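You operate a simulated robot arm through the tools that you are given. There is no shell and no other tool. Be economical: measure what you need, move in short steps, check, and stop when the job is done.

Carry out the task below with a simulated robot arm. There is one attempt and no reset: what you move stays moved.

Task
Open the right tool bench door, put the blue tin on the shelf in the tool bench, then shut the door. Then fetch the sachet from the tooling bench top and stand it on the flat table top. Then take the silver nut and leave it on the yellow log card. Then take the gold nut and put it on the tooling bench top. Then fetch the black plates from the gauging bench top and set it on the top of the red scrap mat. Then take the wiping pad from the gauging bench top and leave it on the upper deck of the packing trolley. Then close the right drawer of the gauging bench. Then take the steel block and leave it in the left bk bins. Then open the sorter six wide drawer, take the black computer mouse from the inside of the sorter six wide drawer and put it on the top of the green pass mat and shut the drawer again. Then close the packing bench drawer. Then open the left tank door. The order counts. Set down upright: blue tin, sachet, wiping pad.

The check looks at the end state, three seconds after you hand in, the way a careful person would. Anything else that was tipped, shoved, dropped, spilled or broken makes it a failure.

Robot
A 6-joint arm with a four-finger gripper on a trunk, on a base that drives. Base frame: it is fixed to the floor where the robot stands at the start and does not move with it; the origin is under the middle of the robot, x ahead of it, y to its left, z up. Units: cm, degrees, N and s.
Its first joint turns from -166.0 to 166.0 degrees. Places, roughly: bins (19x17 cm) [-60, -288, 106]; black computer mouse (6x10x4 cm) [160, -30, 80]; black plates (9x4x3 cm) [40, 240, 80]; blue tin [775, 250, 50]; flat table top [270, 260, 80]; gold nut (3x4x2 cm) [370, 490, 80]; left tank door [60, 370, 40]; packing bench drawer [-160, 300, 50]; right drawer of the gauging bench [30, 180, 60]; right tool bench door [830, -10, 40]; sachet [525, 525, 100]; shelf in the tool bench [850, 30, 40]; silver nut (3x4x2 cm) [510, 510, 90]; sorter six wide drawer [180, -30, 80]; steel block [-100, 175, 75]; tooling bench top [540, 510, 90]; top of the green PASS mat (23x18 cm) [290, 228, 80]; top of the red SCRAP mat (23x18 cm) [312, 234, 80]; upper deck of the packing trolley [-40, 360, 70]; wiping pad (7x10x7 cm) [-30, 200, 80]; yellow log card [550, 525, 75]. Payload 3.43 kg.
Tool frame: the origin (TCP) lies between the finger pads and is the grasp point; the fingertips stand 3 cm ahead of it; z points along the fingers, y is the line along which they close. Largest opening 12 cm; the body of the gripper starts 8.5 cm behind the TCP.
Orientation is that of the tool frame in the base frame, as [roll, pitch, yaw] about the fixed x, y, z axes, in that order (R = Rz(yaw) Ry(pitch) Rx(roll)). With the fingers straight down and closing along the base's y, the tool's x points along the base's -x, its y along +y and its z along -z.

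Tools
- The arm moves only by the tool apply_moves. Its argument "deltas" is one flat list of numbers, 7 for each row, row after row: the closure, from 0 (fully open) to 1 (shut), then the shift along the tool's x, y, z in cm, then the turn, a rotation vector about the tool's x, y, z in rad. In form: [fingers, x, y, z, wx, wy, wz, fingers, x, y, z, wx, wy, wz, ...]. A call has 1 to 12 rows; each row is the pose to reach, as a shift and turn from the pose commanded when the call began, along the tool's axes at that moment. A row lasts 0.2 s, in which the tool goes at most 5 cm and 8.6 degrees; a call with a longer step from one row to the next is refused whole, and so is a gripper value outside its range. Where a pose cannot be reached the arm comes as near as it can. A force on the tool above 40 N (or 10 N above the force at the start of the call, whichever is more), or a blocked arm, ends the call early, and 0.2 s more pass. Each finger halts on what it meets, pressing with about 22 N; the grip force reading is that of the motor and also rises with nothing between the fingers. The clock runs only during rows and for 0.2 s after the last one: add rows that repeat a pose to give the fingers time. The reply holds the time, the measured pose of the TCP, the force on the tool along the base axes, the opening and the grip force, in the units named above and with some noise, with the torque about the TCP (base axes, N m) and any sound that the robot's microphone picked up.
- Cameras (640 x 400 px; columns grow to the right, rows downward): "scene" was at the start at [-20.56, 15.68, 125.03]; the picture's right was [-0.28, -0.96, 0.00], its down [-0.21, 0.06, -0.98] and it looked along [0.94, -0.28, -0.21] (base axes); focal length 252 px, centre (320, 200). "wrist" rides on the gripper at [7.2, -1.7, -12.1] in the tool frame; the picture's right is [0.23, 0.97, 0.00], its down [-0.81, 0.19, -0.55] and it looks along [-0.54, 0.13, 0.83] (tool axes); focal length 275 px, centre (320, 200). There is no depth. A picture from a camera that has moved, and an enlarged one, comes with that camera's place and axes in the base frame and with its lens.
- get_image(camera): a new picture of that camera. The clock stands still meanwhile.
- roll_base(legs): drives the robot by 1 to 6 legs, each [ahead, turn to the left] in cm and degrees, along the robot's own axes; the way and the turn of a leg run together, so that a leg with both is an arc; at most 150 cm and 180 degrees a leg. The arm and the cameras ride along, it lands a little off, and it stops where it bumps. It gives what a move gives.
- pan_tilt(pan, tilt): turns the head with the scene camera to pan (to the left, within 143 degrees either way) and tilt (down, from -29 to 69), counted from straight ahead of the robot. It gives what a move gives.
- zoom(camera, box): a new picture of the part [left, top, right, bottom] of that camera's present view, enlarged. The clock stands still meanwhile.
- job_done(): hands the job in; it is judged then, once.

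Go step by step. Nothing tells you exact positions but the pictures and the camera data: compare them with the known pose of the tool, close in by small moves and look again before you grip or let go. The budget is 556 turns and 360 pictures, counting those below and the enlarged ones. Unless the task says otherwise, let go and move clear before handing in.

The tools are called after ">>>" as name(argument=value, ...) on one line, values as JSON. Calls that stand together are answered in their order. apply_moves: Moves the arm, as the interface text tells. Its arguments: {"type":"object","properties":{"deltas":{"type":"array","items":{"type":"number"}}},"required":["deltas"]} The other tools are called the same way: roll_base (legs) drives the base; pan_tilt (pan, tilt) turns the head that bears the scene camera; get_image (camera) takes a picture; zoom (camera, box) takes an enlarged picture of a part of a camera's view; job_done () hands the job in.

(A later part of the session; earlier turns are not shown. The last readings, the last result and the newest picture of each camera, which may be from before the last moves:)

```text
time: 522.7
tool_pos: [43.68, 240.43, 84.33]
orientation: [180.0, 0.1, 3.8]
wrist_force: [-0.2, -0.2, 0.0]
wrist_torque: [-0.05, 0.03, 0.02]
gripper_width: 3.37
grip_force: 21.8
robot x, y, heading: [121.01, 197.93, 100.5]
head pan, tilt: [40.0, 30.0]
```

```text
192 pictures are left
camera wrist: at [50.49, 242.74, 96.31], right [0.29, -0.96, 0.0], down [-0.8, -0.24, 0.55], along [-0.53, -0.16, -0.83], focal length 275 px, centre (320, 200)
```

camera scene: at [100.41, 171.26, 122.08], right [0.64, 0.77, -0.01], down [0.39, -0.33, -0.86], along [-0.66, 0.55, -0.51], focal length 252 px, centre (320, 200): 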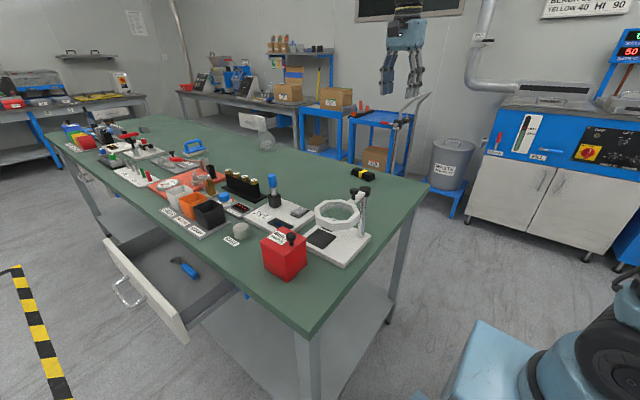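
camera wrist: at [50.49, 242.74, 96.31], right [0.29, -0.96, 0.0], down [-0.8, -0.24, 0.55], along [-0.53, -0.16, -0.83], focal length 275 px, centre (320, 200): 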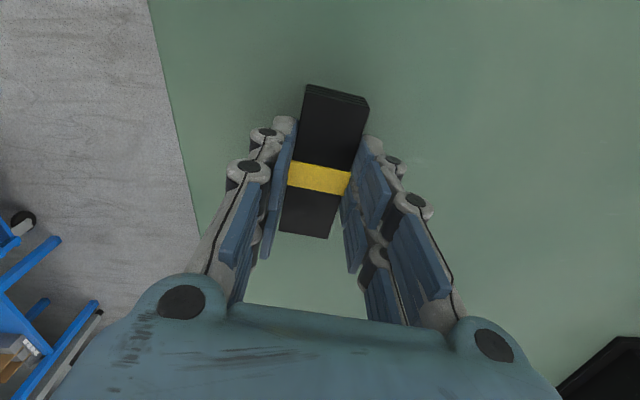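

Plates gripped (3.4 cm). Lift and swing the arm back to straight ahead.

>>> apply_moves(deltas=[0.85, 0, 0, -4, 0, 0, 0, 0.85, 0, 0, -8.5, 0, 0, 0, 0.85, 0, 0, -13, 0, 0, 0, 0.85, 0, 0, -17.5, 0, 0, 0, 0.85, 0, 0, -22, 0, 0, 0, 0.85, 0, 0, -26.5, 0, 0, 0, 0.85, 4.5, -1, -28, 0, 0, 0, 0.85, 9, -2, -28, 0, 0, 0, 0.85, 13.7, -3, -28, 0, 0, 0, 0.85, 18.4, -4, -28, 0, 0, 0, 0.85, 23.1, -5, -28, 0, 0, 0, 0.85, 27.8, -6, -28, 0, 0, 0])

>>> apply_moves(deltas=[0.85, 4.7, -1.2, 0, 0, 0, 0, 0.85, 9.4, -2.4, 0, 0, 0, 0, 0.85, 14.1, -3.6, 0, 0, 0, 0, 0.85, 18.8, -5, 0, 0, 0, 0, 0.85, 23.5, -6.5, 0, 0, 0, 0, 0.85, 28.2, -8, 0, 0, 0, 0, 0.85, 32.8, -9.5, 0, 0, 0, 0, 0.85, 36, -10.5, 0, 0, 0, 0])

>>> get_image(camera="wrist")

```text
time: 525.3
tool_pos: [70.6, 248.55, 112.65]
orientation: [179.9, -0.1, 3.8]
wrist_force: [-0.5, 0.0, -2.5]
wrist_torque: [-0.06, -0.08, -0.03]
gripper_width: 3.38
grip_force: 21.9
robot x, y, heading: [121.07, 197.98, 100.1]
head pan, tilt: [40.0, 30.0]
```

```text
time: 527.1
tool_pos: [106.2, 261.18, 112.5]
orientation: [179.9, 0.1, 3.9]
wrist_force: [-0.3, 0.4, -2.7]
wrist_torque: [0.03, 0.01, 0.04]
gripper_width: 3.4
grip_force: 22.1
robot x, y, heading: [121.2, 197.88, 100.3]
head pan, tilt: [40.0, 30.0]
```

```text
191 pictures are left
camera wrist: at [113.09, 263.37, 124.59], right [0.29, -0.96, 0.0], down [-0.8, -0.24, 0.55], along [-0.53, -0.16, -0.83], focal length 275 px, centre (320, 200)
```

wrist: 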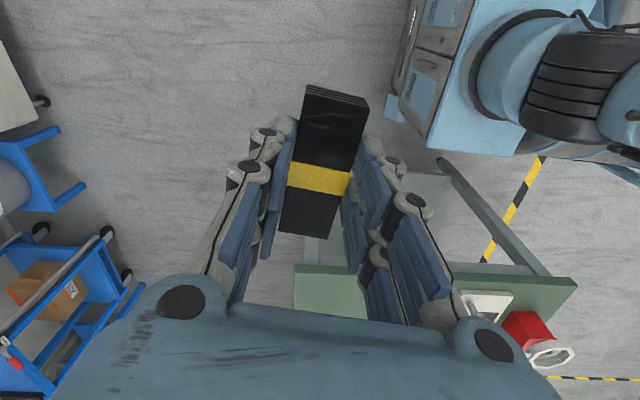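

Now reverse out and drive to the inspection table.

>>> roll_base(legs=[[-82, 0], [0, -87], [150, 0], [14, 0], [0, 90]])

>>> pan_tilt(pan=-10, tilt=30)

>>> get_image(camera="scene")

>>> get_image(camera="wrist")

```text
time: 548.3
tool_pos: [280.74, 214.44, 112.46]
orientation: [-180.0, -0.1, 5.4]
wrist_force: [0.2, -0.1, -3.1]
wrist_torque: [0.01, -0.01, 0.01]
gripper_width: 3.37
grip_force: 22.0
robot x, y, heading: [298.69, 151.93, 102.0]
head pan, tilt: [40.0, 30.0]
```

```text
time: 549.5
tool_pos: [281.15, 213.04, 113.4]
orientation: [-179.4, 0.1, 5.4]
wrist_force: [0.3, -0.9, -3.3]
wrist_torque: [-0.01, -0.04, 0.05]
gripper_width: 3.37
grip_force: 22.3
robot x, y, heading: [298.81, 151.68, 101.9]
head pan, tilt: [-10.0, 30.0]
```

```text
190 pictures are left
camera scene: at [285.52, 128.09, 122.06], right [1.0, 0.03, 0.0], down [0.02, -0.51, -0.86], along [-0.03, 0.86, -0.51], focal length 252 px, centre (320, 200)
```

scene: 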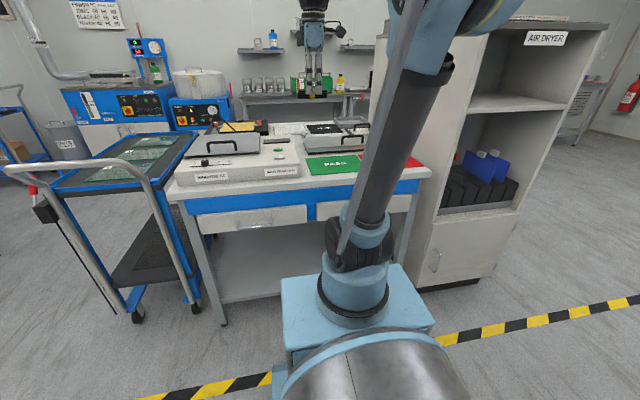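

```text
189 pictures are left
camera wrist: at [287.9, 215.35, 125.35], right [0.32, -0.95, -0.01], down [-0.79, -0.27, 0.55], along [-0.53, -0.17, -0.83], focal length 275 px, centre (320, 200)
```

wrist: 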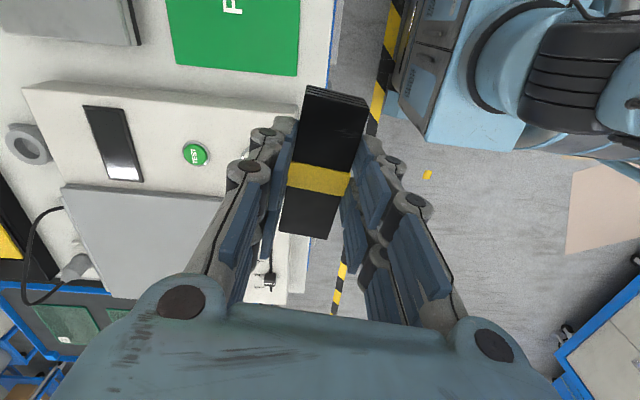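

Move the plates over the SCRAP mat (≈(313,233.5)).

>>> apply_moves(deltas=[0.85, 4.2, -2.2, 0, 0, 0, 0, 0.85, 8.4, -4.4, 0, 0, 0, 0, 0.85, 12.7, -6.5, 0, 0, 0, 0, 0.85, 16.9, -8.7, 0, 0, 0, 0, 0.85, 21.1, -10.9, 0, 0, 0, 0, 0.85, 25.3, -13, 0, 0, 0, 0, 0.85, 29.6, -15.2, 0, 0, 0, 0, 0.85, 33.8, -17.4, 0, 0, 0, 0])

>>> get_image(camera="wrist")

>>> get_image(camera="scene")

```text
time: 551.3
tool_pos: [313.12, 233.26, 113.41]
orientation: [-179.3, 0.0, 5.3]
wrist_force: [-1.4, -1.5, -2.3]
wrist_torque: [0.08, -0.06, -0.01]
gripper_width: 3.38
grip_force: 22.0
robot x, y, heading: [298.64, 152.15, 101.8]
head pan, tilt: [-10.0, 30.0]
```

```text
188 pictures are left
camera wrist: at [319.89, 235.7, 125.47], right [0.32, -0.95, -0.01], down [-0.79, -0.27, 0.55], along [-0.53, -0.17, -0.83], focal length 275 px, centre (320, 200)
```

wrist: 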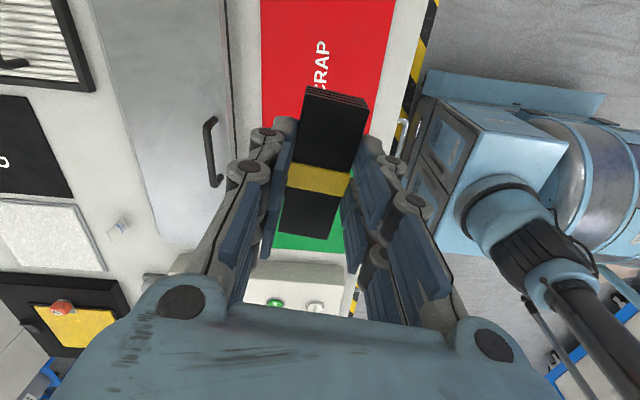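

```text
187 pictures are left
camera scene: at [285.52, 128.05, 122.05], right [1.0, 0.03, 0.0], down [0.02, -0.51, -0.86], along [-0.03, 0.86, -0.51], focal length 252 px, centre (320, 200)
```

scene: 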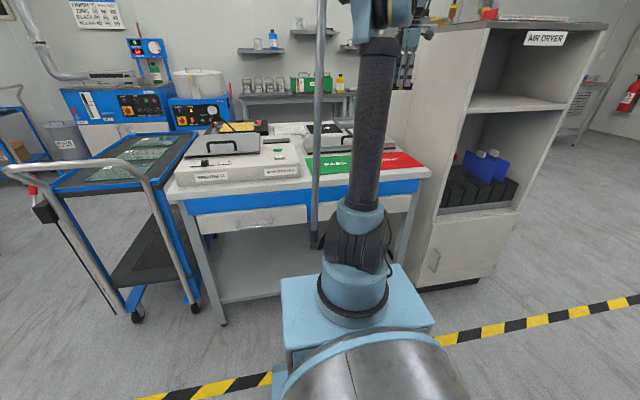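

Above the red mat's centre. Descend and creep to contact.

>>> apply_moves(deltas=[0.85, 0, 0, 4.5, 0, 0, 0, 0.85, 0, 0, 9, 0, 0, 0, 0.85, 0, 0, 13.5, 0, 0, 0, 0.85, 0, 0, 18, 0, 0, 0, 0.85, 0, 0, 22.5, 0, 0, 0, 0.85, 0, 0, 26.5, 0, 0, 0])

>>> apply_moves(deltas=[0.85, 0, 0, 0.5, 0, 0, 0, 0.85, 0, 0, 1, 0, 0, 0])

>>> get_image(camera="wrist")

```text
time: 552.7
tool_pos: [312.62, 233.54, 86.65]
orientation: [-179.4, 0.0, 5.4]
wrist_force: [-0.3, 0.1, -2.1]
wrist_torque: [-0.01, 0.0, -0.01]
gripper_width: 3.36
grip_force: 22.1
robot x, y, heading: [298.69, 151.75, 101.8]
head pan, tilt: [-10.0, 30.0]
```

```text
time: 553.3
tool_pos: [312.74, 233.57, 85.84]
orientation: [-179.2, -0.1, 5.5]
wrist_force: [0.0, -0.4, -3.1]
wrist_torque: [-0.01, 0.0, 0.05]
gripper_width: 3.37
grip_force: 22.0
robot x, y, heading: [298.61, 151.86, 102.0]
head pan, tilt: [-10.0, 30.0]
```

```text
186 pictures are left
camera wrist: at [319.72, 235.93, 97.91], right [0.32, -0.95, -0.01], down [-0.79, -0.27, 0.55], along [-0.53, -0.17, -0.83], focal length 275 px, centre (320, 200)
```

wrist: 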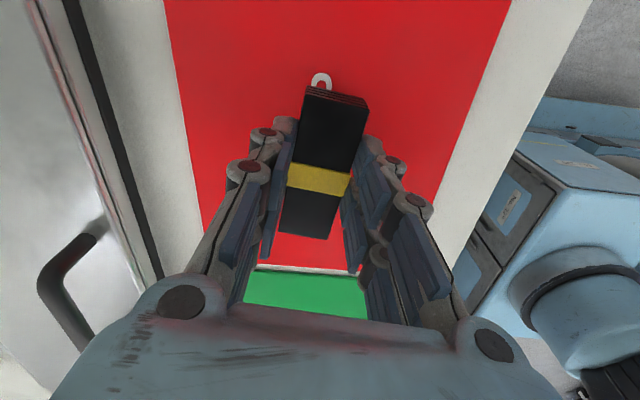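

>>> apply_moves(deltas=[0.85, 0, 0, 0.4, 0, 0, 0, 0.85, 0, 0, 0.8, 0, 0, 0])

>>> apply_moves(deltas=[0.85, 0, 0, 0.25, 0, 0, 0, 0.85, 0, 0, 0.5, 0, 0, 0])

```text
time: 553.9
tool_pos: [312.77, 233.86, 85.02]
orientation: [-179.3, 0.0, 5.4]
wrist_force: [-0.4, -0.2, -2.6]
wrist_torque: [-0.03, -0.01, -0.01]
gripper_width: 3.38
grip_force: 21.7
robot x, y, heading: [298.66, 151.6, 101.6]
head pan, tilt: [-10.0, 30.0]
```

```text
time: 554.5
tool_pos: [313.03, 233.88, 84.79]
orientation: [-179.3, 0.0, 5.4]
wrist_force: [0.1, 0.9, 8.4]
wrist_torque: [-0.13, -0.17, -0.01]
gripper_width: 3.39
grip_force: 22.2
robot x, y, heading: [298.53, 151.91, 102.0]
head pan, tilt: [-10.0, 30.0]
```

Contact. Release and rise.

>>> apply_moves(deltas=[0.8, 0, 0, -0.1, 0, 0, 0, 0.65, 0, 0, -0.1, 0, 0, 0, 0.5, 0, 0, -0.1, 0, 0, 0, 0.5, 0, 0, -2, 0, 0, 0, 0.5, 0, 0, -6, 0, 0, 0, 0.5, 0, 0, -10, 0, 0, 0, 0.5, 0, 0, -14.5, 0, 0, 0, 0.5, 0, 0, -19, 0, 0, 0, 0.5, 0, 0, -23.5, 0, 0, 0, 0.5, 0, 0, -28, 0, 0, 0])

>>> get_image(camera="wrist")

```text
time: 556.7
tool_pos: [313.17, 233.15, 112.82]
orientation: [-179.3, 0.1, 5.5]
wrist_force: [0.1, 0.6, -0.5]
wrist_torque: [-0.02, 0.04, 0.0]
gripper_width: 5.99
grip_force: 0.1
robot x, y, heading: [298.84, 152.5, 102.0]
head pan, tilt: [-10.0, 30.0]
```

```text
185 pictures are left
camera wrist: at [319.96, 235.48, 124.88], right [0.32, -0.95, -0.01], down [-0.79, -0.27, 0.55], along [-0.52, -0.17, -0.83], focal length 275 px, centre (320, 200)
```

wrist: 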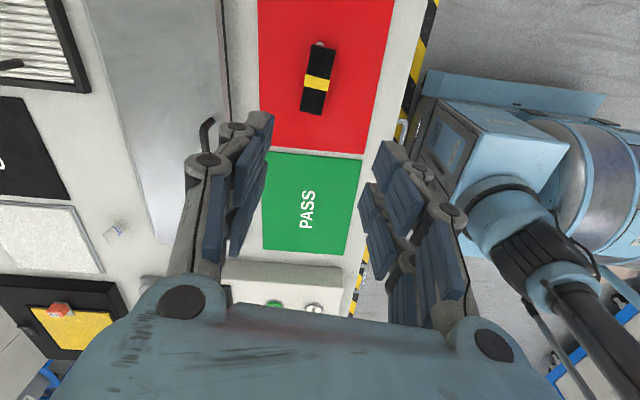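

Plates rest on the red mat and the sachet still stands. Re-centre the arm for travel, then go for the wiping pad at the gauging bench.

>>> apply_moves(deltas=[0.5, -2, 1.9, 0, 0, 0, 0.14, 0.5, -4, 3.8, 0, 0, 0, 0.28, 0.5, -6, 5.7, 0, 0, 0, 0.42, 0.5, -8, 7.6, 0, 0, 0, 0.56, 0.5, -10, 9.5, 0, 0, 0, 0.7, 0.5, -12, 11.4, 0, 0, 0, 0.84, 0.5, -14, 13.3, 0, 0, 0, 0.98, 0.5, -16, 15.2, 0, 0, 0, 1.12, 0.5, -18, 17.1, 0, 0, 0, 1.26, 0.5, -20, 19, 0, 0, 0, 1.4, 0.5, -22, 21, 0, 0, 0, 1.5, 0.5, -24.3, 22.8, 0, 0, 0, 1.55])

>>> roll_base(legs=[[0, 92], [150, 0], [150, 0], [20, 0], [0, -90]])

>>> pan_tilt(pan=0, tilt=28)

>>> get_image(camera="scene")

```text
time: 559.3
tool_pos: [290.92, 208.33, 112.44]
orientation: [180.0, 0.8, -83.6]
wrist_force: [0.0, 1.0, 0.2]
wrist_torque: [0.0, -0.01, 0.01]
gripper_width: 5.99
grip_force: 0.1
robot x, y, heading: [298.86, 152.05, 102.2]
head pan, tilt: [-10.0, 30.0]
```

```text
time: 583.8
tool_pos: [-20.88, 114.43, 112.4]
orientation: [179.9, 0.7, -75.0]
wrist_force: [0.2, 0.5, -0.4]
wrist_torque: [0.01, 0.02, -0.02]
gripper_width: 6.02
grip_force: 0.1
robot x, y, heading: [-6.01, 59.66, 110.7]
head pan, tilt: [-10.0, 30.0]
```

```text
time: 584.5
tool_pos: [-20.54, 113.09, 113.04]
orientation: [179.9, 1.4, -75.0]
wrist_force: [0.1, 0.7, 0.0]
wrist_torque: [0.0, 0.0, -0.01]
gripper_width: 6.01
grip_force: 0.0
robot x, y, heading: [-6.15, 59.36, 110.3]
head pan, tilt: [0.0, 28.0]
```

```text
184 pictures are left
camera scene: at [-17.06, 33.49, 122.37], right [0.94, 0.35, 0.0], down [0.17, -0.45, -0.88], along [-0.3, 0.82, -0.48], focal length 252 px, centre (320, 200)
```

scene: 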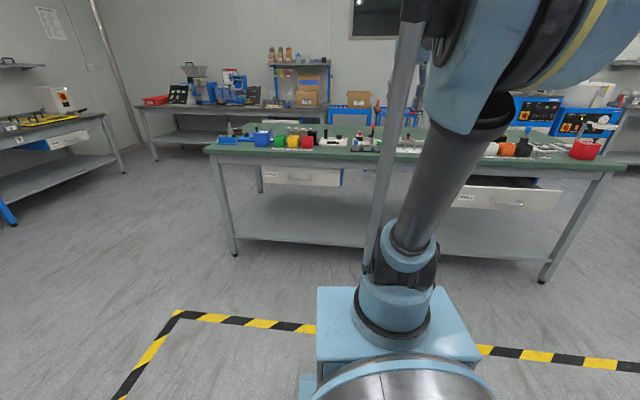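

Gauging bench is ahead. Move closer and look from above.

>>> roll_base(legs=[[0, -6], [46, 0]])

>>> get_image(camera="wrist")

>>> get_image(camera="scene")

```text
time: 587.8
tool_pos: [-25.68, 158.82, 113.05]
orientation: [179.8, 1.4, -81.4]
wrist_force: [0.2, -0.8, 0.0]
wrist_torque: [-0.03, -0.02, 0.0]
gripper_width: 6.02
grip_force: 0.0
robot x, y, heading: [-17.13, 103.41, 103.7]
head pan, tilt: [0.0, 28.0]
```

```text
183 pictures are left
camera wrist: at [-23.0, 151.78, 124.97], right [-0.93, -0.37, 0.0], down [-0.31, 0.76, 0.57], along [-0.21, 0.53, -0.82], focal length 275 px, centre (320, 200)
```

wrist: 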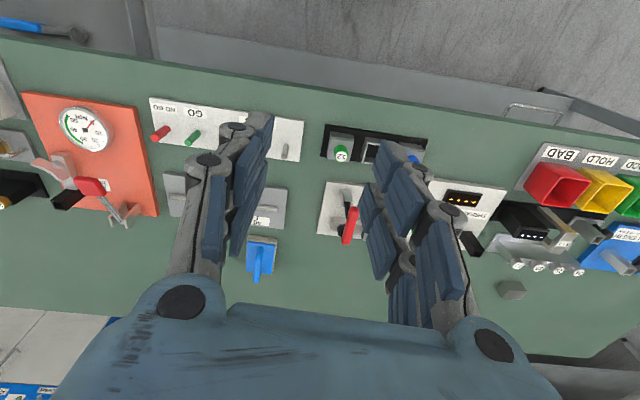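

```text
182 pictures are left
camera scene: at [-31.07, 79.24, 122.37], right [0.97, 0.24, 0.0], down [0.12, -0.47, -0.88], along [-0.21, 0.85, -0.48], focal length 252 px, centre (320, 200)
```

scene: 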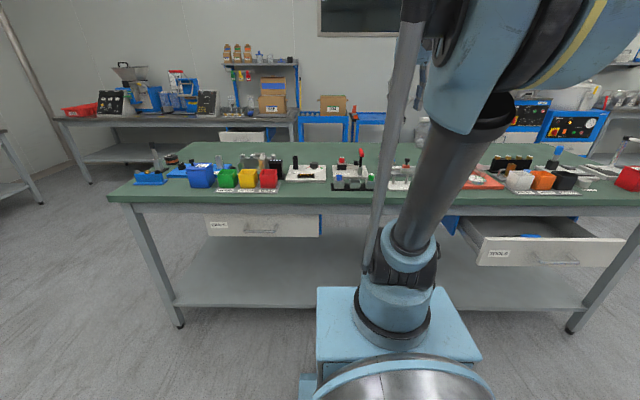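

The blue block with a handle at ≈(-28,198.5) is the wiping pad. Zoom.

>>> zoom(camera="wrist", box=[190, 180, 370, 310])

>>> zoom(camera="scene", box=[320, 110, 480, 210])

```text
3.08 times, centred on (280, 245) of wrist
camera zoom: at [-23.0, 151.78, 124.97], right [-0.93, -0.37, 0.0], down [-0.31, 0.76, 0.57], along [-0.21, 0.53, -0.82], focal length 847 px, centre (443, 62)
```

zoom: 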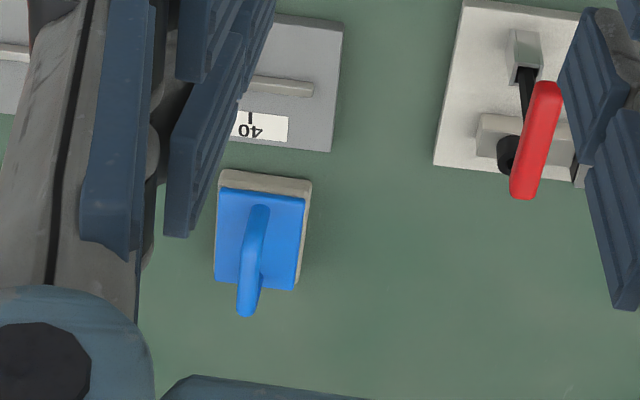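

```text
4.00 times, centred on (400, 160) of scene
camera zoom: at [-31.07, 79.24, 122.37], right [0.97, 0.24, 0.0], down [0.12, -0.47, -0.88], along [-0.21, 0.85, -0.48], focal length 1007 px, centre (0, 360)
```

zoom: 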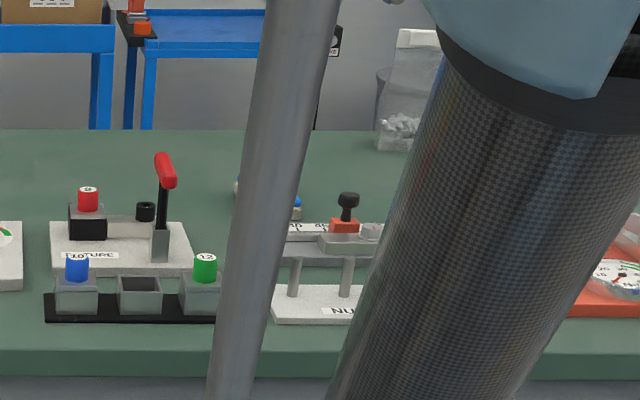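

Pad is about 6×9 cm with an arched handle. I'll grip its body across the short side. Move above it.

>>> roll_base(legs=[[6, 0]])

>>> apply_moves(deltas=[0.3, -4, -0.5, 0, 0, 0.01, 0, 0.2, -8, -1, 0, 0, 0.02, 0, 0.2, -12, -1.5, 0, 0, 0.02, 0, 0.2, -16, -2, 1, 0, 0.025, -0.03, 0.2, -20, -2.5, 3, 0, 0.025, -0.06, 0.2, -24, -3, 5, 0, 0.025, -0.09, 0.2, -28, -3.7, 7, 0, 0.025, -0.09, 0.2, -32, -4.5, 9, 0, 0.025, -0.09])

>>> get_image(camera="wrist")

```text
time: 588.8
tool_pos: [-26.72, 163.25, 113.74]
orientation: [179.9, 2.1, -81.5]
wrist_force: [0.2, 0.5, 0.0]
wrist_torque: [0.0, -0.03, 0.02]
gripper_width: 6.02
grip_force: 0.0
robot x, y, heading: [-18.64, 109.81, 103.9]
head pan, tilt: [0.0, 28.0]
```

```text
time: 590.6
tool_pos: [-26.8, 194.54, 106.76]
orientation: [179.9, 1.3, -76.3]
wrist_force: [0.4, -0.7, 0.2]
wrist_torque: [0.11, -0.02, 0.0]
gripper_width: 9.59
grip_force: 0.0
robot x, y, heading: [-18.77, 109.38, 104.0]
head pan, tilt: [0.0, 28.0]
```

```text
179 pictures are left
camera wrist: at [-23.48, 187.78, 118.65], right [-0.89, -0.45, -0.01], down [-0.38, 0.73, 0.57], along [-0.26, 0.51, -0.82], focal length 275 px, centre (320, 200)
```

wrist: 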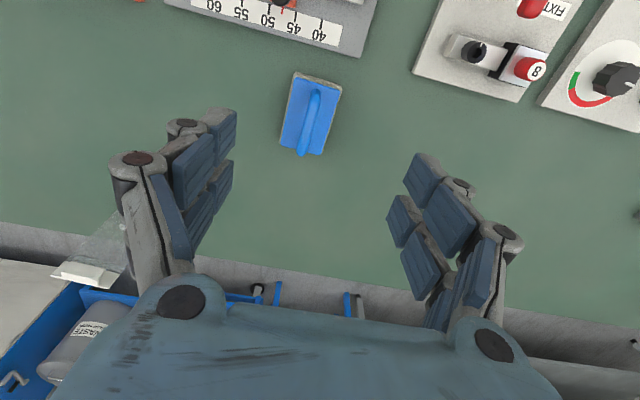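

Aligned. Move 3.7 cm forward and descend.

>>> apply_moves(deltas=[0.2, -1.2, -0.2, 4, 0, 0.01, 0, 0.2, -2.4, -0.4, 8, 0, 0.02, 0, 0.2, -3.7, -0.5, 12, 0, 0.02, 0, 0.2, -3.7, -0.5, 16, 0, 0.02, 0, 0.2, -3.7, -0.5, 18.5, 0, 0.02, 0])

>>> get_image(camera="wrist")

```text
time: 591.8
tool_pos: [-27.18, 198.71, 88.64]
orientation: [-179.9, 0.1, -76.3]
wrist_force: [0.6, -0.3, -0.5]
wrist_torque: [0.03, 0.01, 0.04]
gripper_width: 9.58
grip_force: 0.0
robot x, y, heading: [-18.86, 109.64, 103.6]
head pan, tilt: [0.0, 28.0]
```

```text
178 pictures are left
camera wrist: at [-24.08, 192.27, 100.65], right [-0.89, -0.45, 0.0], down [-0.38, 0.74, 0.56], along [-0.25, 0.49, -0.83], focal length 275 px, centre (320, 200)
```

wrist: 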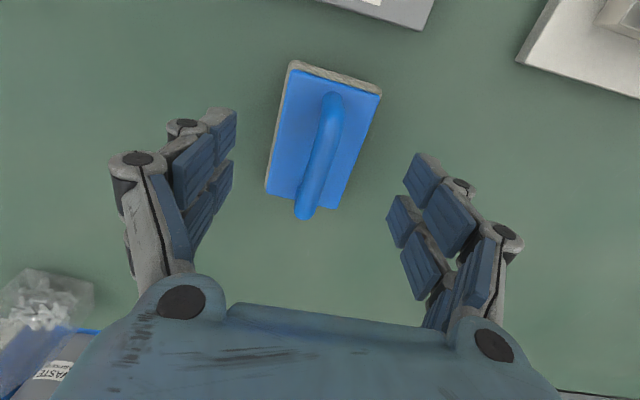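

>>> apply_moves(deltas=[0.2, 0, 0.2, 2.2, 0, 0, 0, 0.2, 0, 0.2, 4.3, 0, 0, 0, 0.35, 0, 0.2, 4.3, 0, 0, 0, 0.5, 0, 0.2, 4.3, 0, 0, 0, 0.65, 0, 0.2, 4.3, 0, 0, 0])

>>> get_image(camera="wrist")

```text
time: 593.0
tool_pos: [-27.51, 198.54, 84.46]
orientation: [-180.0, 0.2, -76.2]
wrist_force: [2.4, 3.8, 20.2]
wrist_torque: [0.07, -0.09, -0.28]
gripper_width: 6.04
grip_force: 21.7
robot x, y, heading: [-18.85, 109.34, 103.6]
head pan, tilt: [0.0, 28.0]
```

```text
177 pictures are left
camera wrist: at [-24.36, 192.11, 96.42], right [-0.89, -0.45, 0.0], down [-0.38, 0.74, 0.56], along [-0.25, 0.5, -0.83], focal length 275 px, centre (320, 200)
```

wrist: 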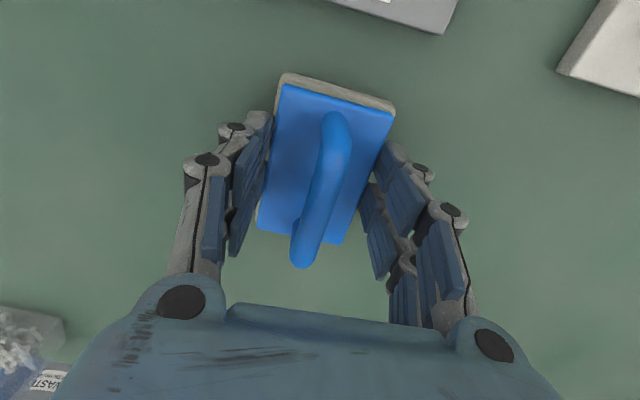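

Wiping pad gripped (6 cm). Lift, retract, and drive around the bench's right end toward the packing trolley.

>>> apply_moves(deltas=[0.65, 0, 0, -3, 0, 0, 0, 0.65, 0, 0, -7, 0, 0, 0, 0.65, 0, 0, -11.5, 0, 0, 0, 0.65, 0, 0, -16, 0, 0, 0, 0.65, 0, 0, -20.5, 0, 0, 0, 0.65, 0, 0, -25, 0, 0, 0, 0.65, 0, 0, -29, 0, 0, 0, 0.65, 4.5, 0, -29, 0, 0, 0, 0.65, 9, 0, -29, 0, 0, 0, 0.65, 13.5, 0, -29, 0, 0, 0, 0.65, 18, 0, -29, 0, 0, 0, 0.65, 22.5, 0, -29, 0, 0, 0])

>>> get_image(camera="wrist")

>>> roll_base(legs=[[-32, 0], [0, -90], [150, 0], [12, 0], [0, 90], [90, 0]])

>>> pan_tilt(pan=30, tilt=22)

>>> get_image(camera="scene")

```text
time: 595.6
tool_pos: [-22.03, 176.15, 113.11]
orientation: [180.0, 0.1, -76.3]
wrist_force: [-0.4, 0.9, -1.4]
wrist_torque: [-0.05, -0.02, -0.03]
gripper_width: 5.97
grip_force: 21.9
robot x, y, heading: [-18.95, 109.29, 103.8]
head pan, tilt: [0.0, 28.0]
```

```text
176 pictures are left
camera wrist: at [-18.74, 169.72, 125.18], right [-0.89, -0.45, 0.0], down [-0.38, 0.74, 0.55], along [-0.25, 0.49, -0.83], focal length 275 px, centre (320, 200)
```

wrist: 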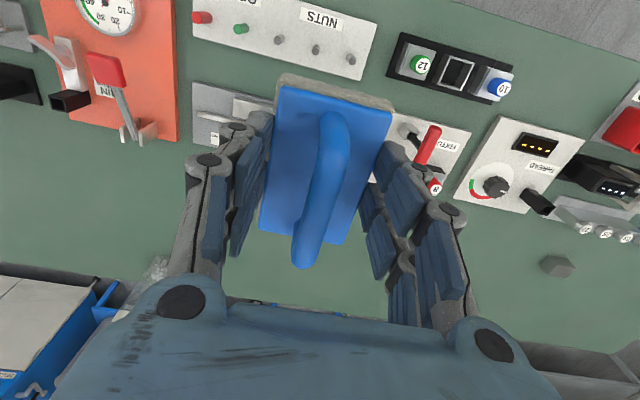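

```text
time: 618.5
tool_pos: [112.48, 272.0, 113.27]
orientation: [179.9, 0.2, -74.3]
wrist_force: [-0.1, -0.1, -0.5]
wrist_torque: [-0.03, -0.01, -0.04]
gripper_width: 5.96
grip_force: 21.9
robot x, y, heading: [118.06, 205.12, 106.0]
head pan, tilt: [0.0, 28.0]
```

```text
time: 619.5
tool_pos: [112.81, 270.68, 113.89]
orientation: [180.0, 0.9, -74.3]
wrist_force: [0.5, 0.2, -0.2]
wrist_torque: [-0.01, -0.03, 0.01]
gripper_width: 5.96
grip_force: 22.2
robot x, y, heading: [118.39, 205.52, 105.9]
head pan, tilt: [30.0, 22.0]
```

```text
175 pictures are left
camera scene: at [100.9, 178.29, 123.35], right [0.7, 0.72, -0.01], down [0.27, -0.27, -0.92], along [-0.66, 0.64, -0.39], focal length 252 px, centre (320, 200)
```

scene: 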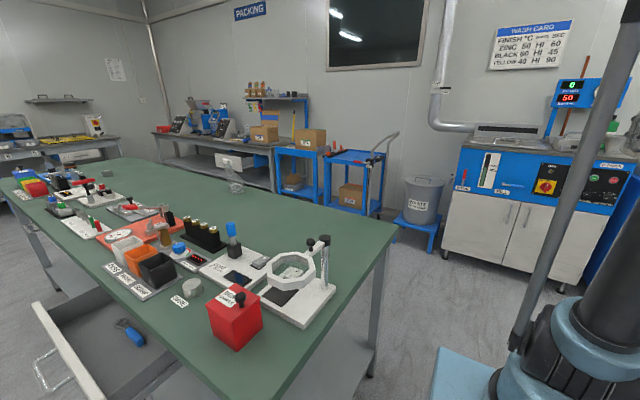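

>>> zoom(camera="scene", box=[260, 110, 450, 260])

```text
2.67 times, centred on (355, 185) of scene
camera zoom: at [100.9, 178.29, 123.35], right [0.7, 0.72, -0.01], down [0.27, -0.27, -0.92], along [-0.66, 0.64, -0.39], focal length 671 px, centre (227, 240)
```

zoom: 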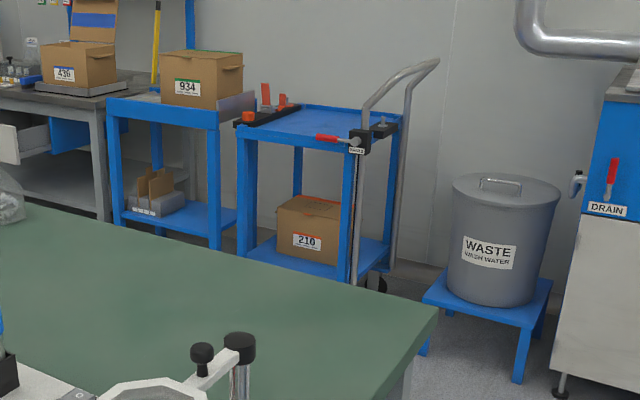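

The packing trolley deck is clear in the middle. I'll drive into the aisle behind the gauging bench, heading along it.

>>> roll_base(legs=[[90, 0], [0, 78], [88, 0]])

>>> pan_tilt(pan=-80, tilt=30)

>>> get_image(camera="scene")

```text
time: 632.2
tool_pos: [-58.71, 292.78, 113.93]
orientation: [-180.0, 0.8, 3.0]
wrist_force: [0.0, 0.7, -1.2]
wrist_torque: [-0.01, 0.0, 0.01]
gripper_width: 5.95
grip_force: 22.2
robot x, y, heading: [6.18, 283.55, -176.8]
head pan, tilt: [30.0, 22.0]
```

```text
time: 634.0
tool_pos: [-57.34, 292.76, 114.7]
orientation: [-180.0, 1.5, 2.9]
wrist_force: [1.1, -0.2, -0.9]
wrist_torque: [-0.02, 0.02, 0.0]
gripper_width: 5.97
grip_force: 22.1
robot x, y, heading: [6.3, 283.46, -176.6]
head pan, tilt: [-80.0, 30.0]
```

```text
173 pictures are left
camera scene: at [34.16, 274.74, 122.15], right [0.97, 0.23, 0.01], down [0.13, -0.49, -0.86], along [-0.19, 0.84, -0.5], focal length 252 px, centre (320, 200)
```

scene: 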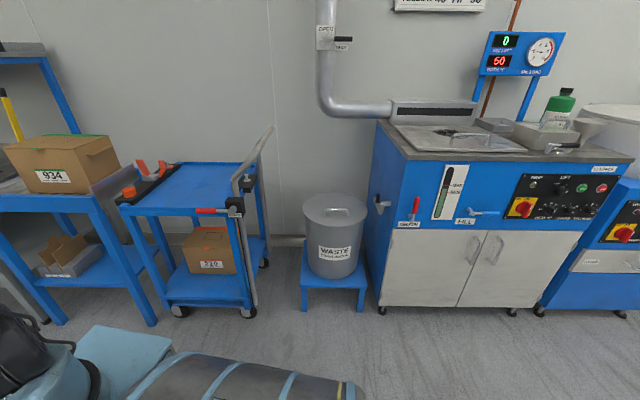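

Deck at z≈67, centre ≈(-45,362). Move forward 15 cm, then swing the arm toward the deck, turning the pad.

>>> roll_base(legs=[[15, 0]])

>>> apply_moves(deltas=[0.65, 2, -4.2, 0, 0, 0, 0.09, 0.65, 4, -8.4, 0, 0, 0, 0.18, 0.65, 6, -12.6, 0, 0, 0, 0.27, 0.65, 8, -16.8, 0, 0, 0, 0.36, 0.65, 10, -21, 0, 0, 0, 0.45, 0.65, 12, -25.2, 0, 0, 0, 0.54, 0.65, 14, -29.4, 0, 0, 0, 0.63, 0.65, 16, -33.6, 0, 0, 0, 0.72, 0.65, 18, -37.8, 0, 0, 0, 0.81, 0.65, 20, -42, 0, 0, 0, 0.9, 0.65, 22, -46.2, 0, 0, 0, 0.99])

>>> get_image(camera="wrist")

```text
time: 635.4
tool_pos: [-72.23, 292.0, 114.73]
orientation: [-179.9, 1.5, 2.9]
wrist_force: [0.1, 0.7, -1.4]
wrist_torque: [0.03, -0.03, -0.01]
gripper_width: 5.94
grip_force: 21.6
robot x, y, heading: [-8.7, 282.72, -176.8]
head pan, tilt: [-80.0, 30.0]
```

```text
time: 637.8
tool_pos: [-51.18, 339.28, 114.5]
orientation: [178.2, 1.2, -53.9]
wrist_force: [-0.1, -1.1, -0.7]
wrist_torque: [0.09, -0.01, -0.01]
gripper_width: 5.97
grip_force: 22.0
robot x, y, heading: [-8.89, 282.12, -176.6]
head pan, tilt: [-80.0, 30.0]
```

```text
172 pictures are left
camera wrist: at [-45.23, 334.7, 126.42], right [-0.65, -0.76, 0.03], down [-0.61, 0.54, 0.58], along [-0.45, 0.36, -0.82], focal length 275 px, centre (320, 200)
```

wrist: 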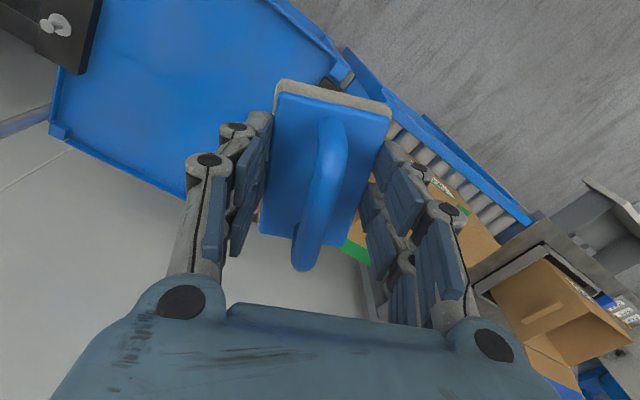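

>>> apply_moves(deltas=[0.65, -2.1, -3.4, 0, 0.01, 0, 0.07, 0.65, -4.3, -6.9, 0, 0.02, 0, 0.14, 0.65, -6.4, -10.4, 0, 0.03, 0.01, 0.2, 0.65, -8.6, -13.9, 1, 0.03, 0.02, 0.27, 0.65, -10.7, -17.3, 3, 0.03, 0.02, 0.34, 0.65, -12.9, -20.8, 5, 0.03, 0.02, 0.4, 0.65, -12.9, -20.8, 9, 0.03, 0.02, 0.4])

>>> get_image(camera="wrist")

>>> get_image(camera="scene")

```text
time: 639.4
tool_pos: [-42.26, 362.01, 105.17]
orientation: [179.6, -0.3, -76.8]
wrist_force: [0.2, -0.1, -1.5]
wrist_torque: [-0.03, 0.02, -0.01]
gripper_width: 5.96
grip_force: 22.0
robot x, y, heading: [-8.77, 282.07, -176.6]
head pan, tilt: [-80.0, 30.0]
```

```text
171 pictures are left
camera wrist: at [-39.18, 355.67, 117.24], right [-0.89, -0.45, 0.01], down [-0.37, 0.75, 0.55], along [-0.25, 0.49, -0.84], focal length 275 px, centre (320, 200)
```

wrist: 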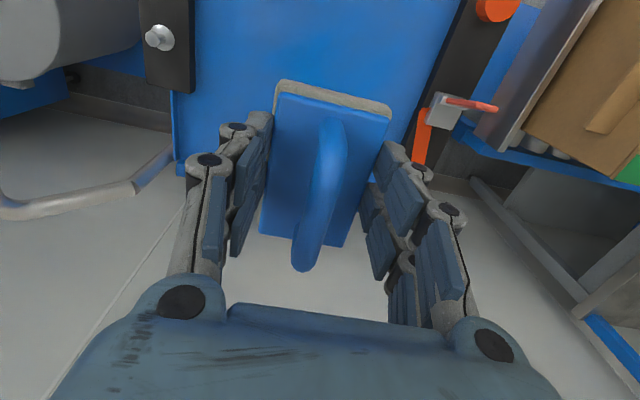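

```text
170 pictures are left
camera scene: at [19.42, 273.9, 122.15], right [0.97, 0.23, 0.01], down [0.13, -0.49, -0.86], along [-0.19, 0.84, -0.5], focal length 252 px, centre (320, 200)
```

scene: 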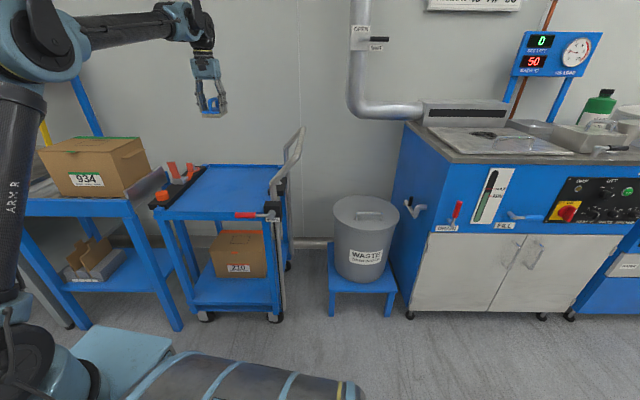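

Well centred over the deck. Descend.

>>> apply_moves(deltas=[0.65, -1, 0, 4.5, 0, 0, 0, 0.65, -2, 0, 9, 0, 0, 0, 0.65, -3, 0, 13.5, 0, 0, 0, 0.65, -3, 0, 18, 0, 0, 0, 0.65, -3, 0, 22.5, 0, 0, 0, 0.65, -3, 0, 27, 0, 0, 0, 0.65, -3, 0, 30.5, 0, 0, 0])

>>> get_image(camera="scene")

>>> get_image(camera="wrist")

```text
time: 641.0
tool_pos: [-43.09, 364.45, 74.63]
orientation: [179.6, -0.4, -76.8]
wrist_force: [0.2, -0.3, -0.5]
wrist_torque: [0.0, 0.03, -0.01]
gripper_width: 5.94
grip_force: 21.5
robot x, y, heading: [-8.37, 282.45, -177.2]
head pan, tilt: [-80.0, 30.0]
```

```text
169 pictures are left
camera scene: at [19.42, 273.91, 122.15], right [0.97, 0.23, 0.01], down [0.13, -0.49, -0.86], along [-0.19, 0.84, -0.5], focal length 252 px, centre (320, 200)
```

scene: 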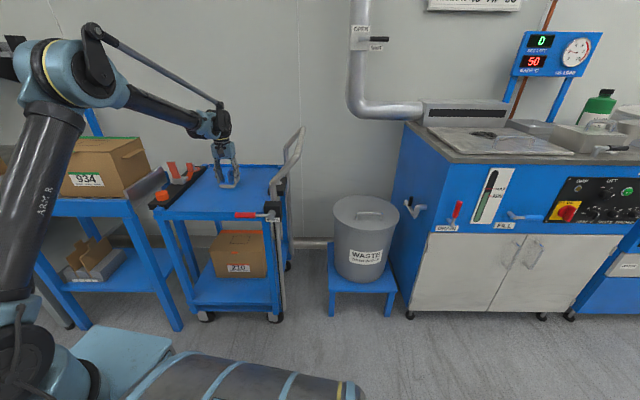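

```text
168 pictures are left
camera wrist: at [-39.93, 358.14, 86.64], right [-0.89, -0.45, 0.01], down [-0.37, 0.75, 0.55], along [-0.25, 0.49, -0.84], focal length 275 px, centre (320, 200)
```

wrist: 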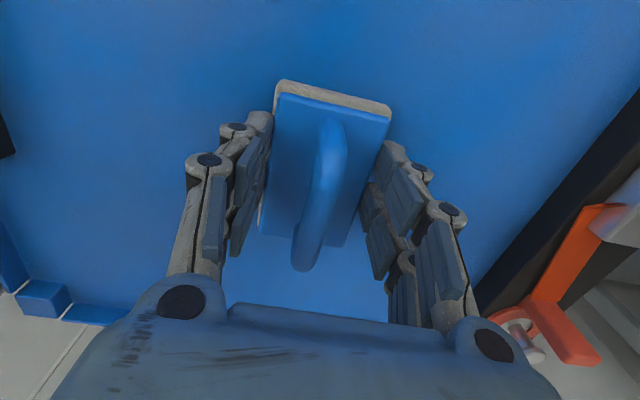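

Creep down to contact.

>>> apply_moves(deltas=[0.65, 0, 0, 0.7, 0, 0, 0, 0.65, 0, 0, 1.4, 0, 0, 0, 0.65, 0, 0, 2.1, 0, 0, 0])

>>> apply_moves(deltas=[0.65, 0, 0, 0.5, 0, 0, 0, 0.65, 0, 0, 1, 0, 0, 0])

```text
time: 641.4
tool_pos: [-42.17, 364.57, 74.64]
orientation: [179.0, -0.3, -76.8]
wrist_force: [-1.4, 0.4, 0.2]
wrist_torque: [0.01, -0.14, -0.04]
gripper_width: 5.95
grip_force: 22.6
robot x, y, heading: [-8.57, 282.39, -176.5]
head pan, tilt: [-80.0, 30.0]
stopped in row 2: the force on the tool passed its limit at 56 N (the readings are from after the stop); the commanded pose is now the measured one
```

```text
time: 641.9
tool_pos: [-41.26, 364.65, 74.55]
orientation: [178.2, 0.1, -76.8]
wrist_force: [-1.6, 0.0, -0.5]
wrist_torque: [0.01, -0.17, 0.0]
gripper_width: 5.97
grip_force: 21.7
robot x, y, heading: [-8.98, 282.37, -176.4]
head pan, tilt: [-80.0, 30.0]
stopped in row 2: the force on the tool passed its limit at 49 N (the readings are from after the stop); the commanded pose is now the measured one
```

Deck contact at about z 74. Lower 0.3 and release.

>>> apply_moves(deltas=[0.65, 0, 0, 0.2, 0.02, 0, 0, 0.5, 0, 0, 0.3, 0.02, 0, 0, 0.35, 0, 0, 0.3, 0.02, 0, 0, 0.2, 0, 0, 0.3, 0.02, 0, 0, 0.2, 0, 0, 0.2, 0.02, 0, 0])

>>> get_image(camera="wrist")

```text
time: 643.1
tool_pos: [-41.34, 364.77, 74.3]
orientation: [179.5, 0.0, -76.8]
wrist_force: [-0.4, -0.5, -1.0]
wrist_torque: [-0.02, -0.03, -0.02]
gripper_width: 9.6
grip_force: 0.1
robot x, y, heading: [-8.65, 282.35, -176.7]
head pan, tilt: [-80.0, 30.0]
```

```text
167 pictures are left
camera wrist: at [-38.09, 358.26, 86.4], right [-0.89, -0.45, 0.01], down [-0.37, 0.75, 0.56], along [-0.25, 0.49, -0.83], focal length 275 px, centre (320, 200)
```

wrist: 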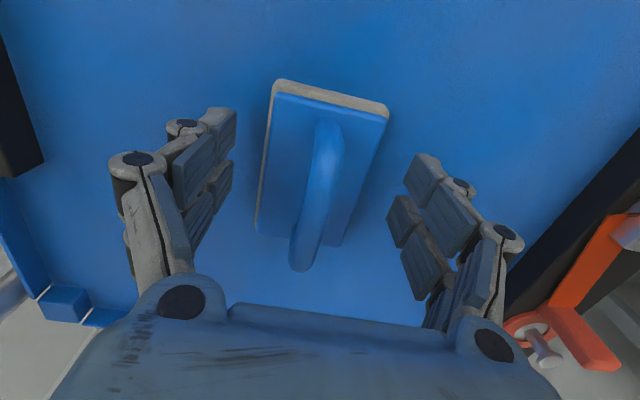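

Released. Rise and check.

>>> apply_moves(deltas=[0.2, 0, 0, -3, 0, 0, 0, 0.2, 0, 0, -7, 0, 0, 0, 0.2, 0, 0, -11.5, 0, 0, 0, 0.2, 0, 0, -16, 0, 0, 0, 0.2, 0, 0, -20.5, 0, 0, 0, 0.2, 0, 0, -25, 0, 0, 0, 0.3, 0, 0, -29.5, 0, 0, 0, 0.5, 0, 0, -34, 0, 0, 0, 0.5, 0, 0, -38, 0, 0, 0])

>>> get_image(camera="scene")

```text
time: 645.1
tool_pos: [-41.01, 364.74, 112.43]
orientation: [179.5, 0.0, -76.7]
wrist_force: [0.2, -0.6, 0.2]
wrist_torque: [-0.01, -0.02, -0.02]
gripper_width: 6.02
grip_force: 0.0
robot x, y, heading: [-8.43, 282.72, -176.6]
head pan, tilt: [-80.0, 30.0]
```

```text
166 pictures are left
camera scene: at [19.41, 273.91, 122.15], right [0.97, 0.23, 0.01], down [0.13, -0.49, -0.86], along [-0.19, 0.84, -0.5], focal length 252 px, centre (320, 200)
```

scene: 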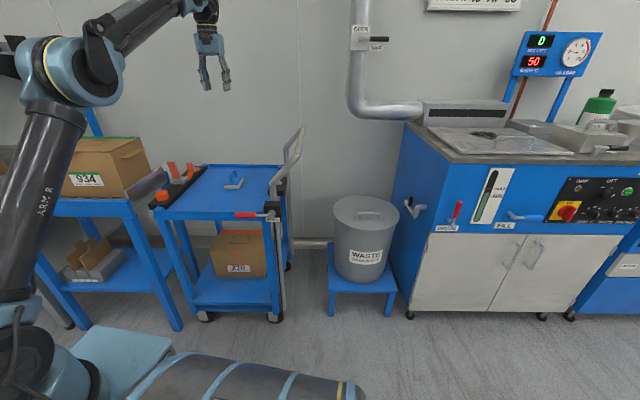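

The pad sits upright on the trolley deck. Bring the arm back in line before reversing out.

>>> apply_moves(deltas=[0.5, 3.8, 2.8, 0, 0, 0, -0.08, 0.5, 7.6, 5.6, 0, 0, 0, -0.16, 0.5, 11.4, 8.4, 0, 0, 0, -0.24, 0.5, 15.2, 11.2, 0, 0, 0, -0.32, 0.5, 19, 14, 0, 0, 0, -0.4, 0.5, 22.8, 16.8, 0, 0, 0, -0.48, 0.5, 26.6, 19.6, 0, 0, 0, -0.56, 0.5, 30.4, 22.4, 0, 0, 0, -0.64, 0.5, 34.2, 25.2, 0, 0, 0, -0.72, 0.5, 38, 28, 0, 0, 0, -0.8, 0.5, 41.8, 30.8, 0, 0, 0, -0.88, 0.5, 45, 34, 0, 0, 0, -0.96])

>>> roll_base(legs=[[-90, 0]])

```text
time: 647.7
tool_pos: [-64.1, 313.2, 112.51]
orientation: [179.8, 0.4, -21.7]
wrist_force: [0.1, 0.1, -0.1]
wrist_torque: [-0.02, 0.03, 0.0]
gripper_width: 5.98
grip_force: 0.1
robot x, y, heading: [-8.8, 282.64, -176.6]
head pan, tilt: [-80.0, 30.0]
```

```text
time: 652.4
tool_pos: [24.1, 318.17, 112.54]
orientation: [179.8, 0.4, -21.1]
wrist_force: [0.2, 0.0, 0.0]
wrist_torque: [-0.01, -0.01, -0.02]
gripper_width: 6.02
grip_force: 0.0
robot x, y, heading: [79.56, 288.13, -175.5]
head pan, tilt: [-80.0, 30.0]
```

>>> roll_base(legs=[[-22, 0], [0, 100], [150, 0], [20, 0], [0, -90]])

>>> pan_tilt(pan=-60, tilt=30)

>>> get_image(camera="scene")

```text
time: 671.6
tool_pos: [92.16, 144.29, 113.13]
orientation: [179.5, 1.2, -6.9]
wrist_force: [0.5, 0.0, -0.3]
wrist_torque: [0.03, -0.02, -0.02]
gripper_width: 5.98
grip_force: 0.1
robot x, y, heading: [152.85, 127.52, -162.0]
head pan, tilt: [-80.0, 30.0]
```

```text
time: 672.5
tool_pos: [93.41, 144.79, 113.85]
orientation: [179.2, 1.6, -6.9]
wrist_force: [0.0, 0.5, 0.2]
wrist_torque: [0.02, 0.05, -0.01]
gripper_width: 6.0
grip_force: 0.1
robot x, y, heading: [152.62, 127.82, -161.9]
head pan, tilt: [-60.0, 30.0]
```

```text
165 pictures are left
camera scene: at [179.41, 124.43, 122.11], right [0.67, 0.74, 0.01], down [0.38, -0.33, -0.86], along [-0.64, 0.58, -0.51], focal length 252 px, centre (320, 200)
```

scene: 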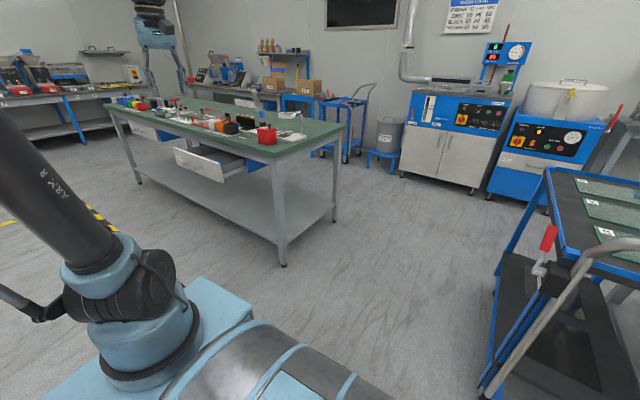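

The right drawer's front is at b≈157, spanning a≈27–85. Drive to stand centred in front of it.

>>> roll_base(legs=[[119, 0], [0, -95]])

>>> pan_tilt(pan=10, tilt=38)

>>> get_image(camera="scene")

```text
time: 683.1
tool_pos: [56.67, 147.35, 113.74]
orientation: [179.3, 1.7, -96.8]
wrist_force: [0.0, 0.1, 0.6]
wrist_torque: [-0.05, -0.02, 0.01]
gripper_width: 6.0
grip_force: 0.1
robot x, y, heading: [38.32, 87.74, 108.1]
head pan, tilt: [-60.0, 30.0]
```

```text
time: 684.5
tool_pos: [57.04, 146.05, 114.37]
orientation: [178.9, 2.4, -96.7]
wrist_force: [-0.2, -0.6, -0.1]
wrist_torque: [0.02, 0.01, 0.0]
gripper_width: 6.0
grip_force: 0.1
robot x, y, heading: [38.26, 87.59, 108.1]
head pan, tilt: [10.0, 38.0]
```

```text
164 pictures are left
camera scene: at [25.19, 61.39, 120.82], right [0.88, 0.47, 0.0], down [0.29, -0.55, -0.78], along [-0.37, 0.69, -0.63], focal length 252 px, centre (320, 200)
```

scene: 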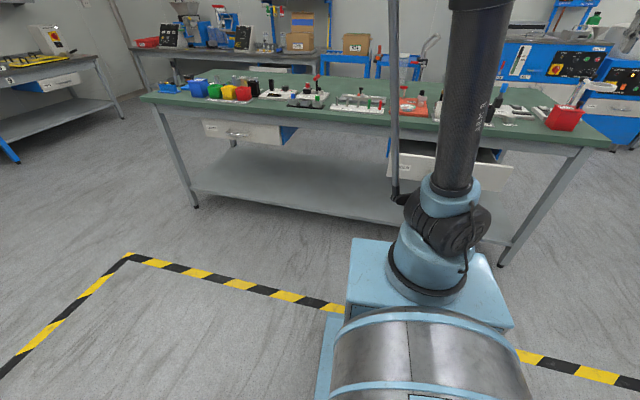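

I'll back up ~20 cm to use the long-reach, forward-tilted pose, and lower the tool in front of the drawer.

>>> roll_base(legs=[[-20, -5]])

>>> apply_moves(deltas=[0.8, -1, 2.5, 3.5, 0, 0, -0.04, 1, -2.5, 5, 6.5, 0, 0, -0.08, 1, -4, 7.5, 9.5, 0, 0, -0.12, 1, -6, 10, 12, 0, 0, -0.16, 1, -8, 12, 15, 0, 0, -0.2, 1, -10, 14, 18, 0, 0, -0.24, 1, -12, 16, 21, 0, 0, -0.28, 1, -14, 17, 25, 0, 0, -0.3, 1, -16, 18, 29, 0, 0, -0.3, 1, -17, 18, 33.5, 0, 0, -0.3])

>>> get_image(camera="wrist")

```text
time: 686.1
tool_pos: [67.42, 124.56, 114.36]
orientation: [179.0, 2.3, -101.6]
wrist_force: [0.2, 0.2, 0.3]
wrist_torque: [0.01, -0.03, 0.0]
gripper_width: 6.01
grip_force: 0.1
robot x, y, heading: [43.76, 67.96, 103.2]
head pan, tilt: [10.0, 38.0]
```

```text
time: 688.3
tool_pos: [53.32, 145.23, 83.07]
orientation: [179.6, 3.2, -84.4]
wrist_force: [0.5, -0.2, -0.6]
wrist_torque: [0.03, -0.03, -0.03]
gripper_width: 0.01
grip_force: 22.5
robot x, y, heading: [44.24, 67.61, 103.4]
head pan, tilt: [10.0, 38.0]
```

```text
163 pictures are left
camera wrist: at [55.66, 137.81, 94.61], right [-0.95, -0.32, -0.01], down [-0.26, 0.76, 0.6], along [-0.19, 0.57, -0.8], focal length 275 px, centre (320, 200)
```

wrist: 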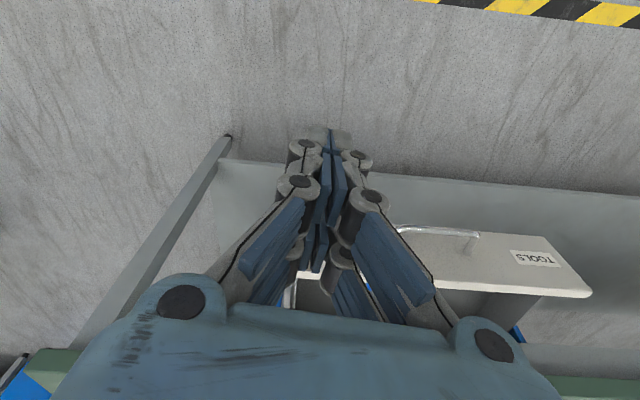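

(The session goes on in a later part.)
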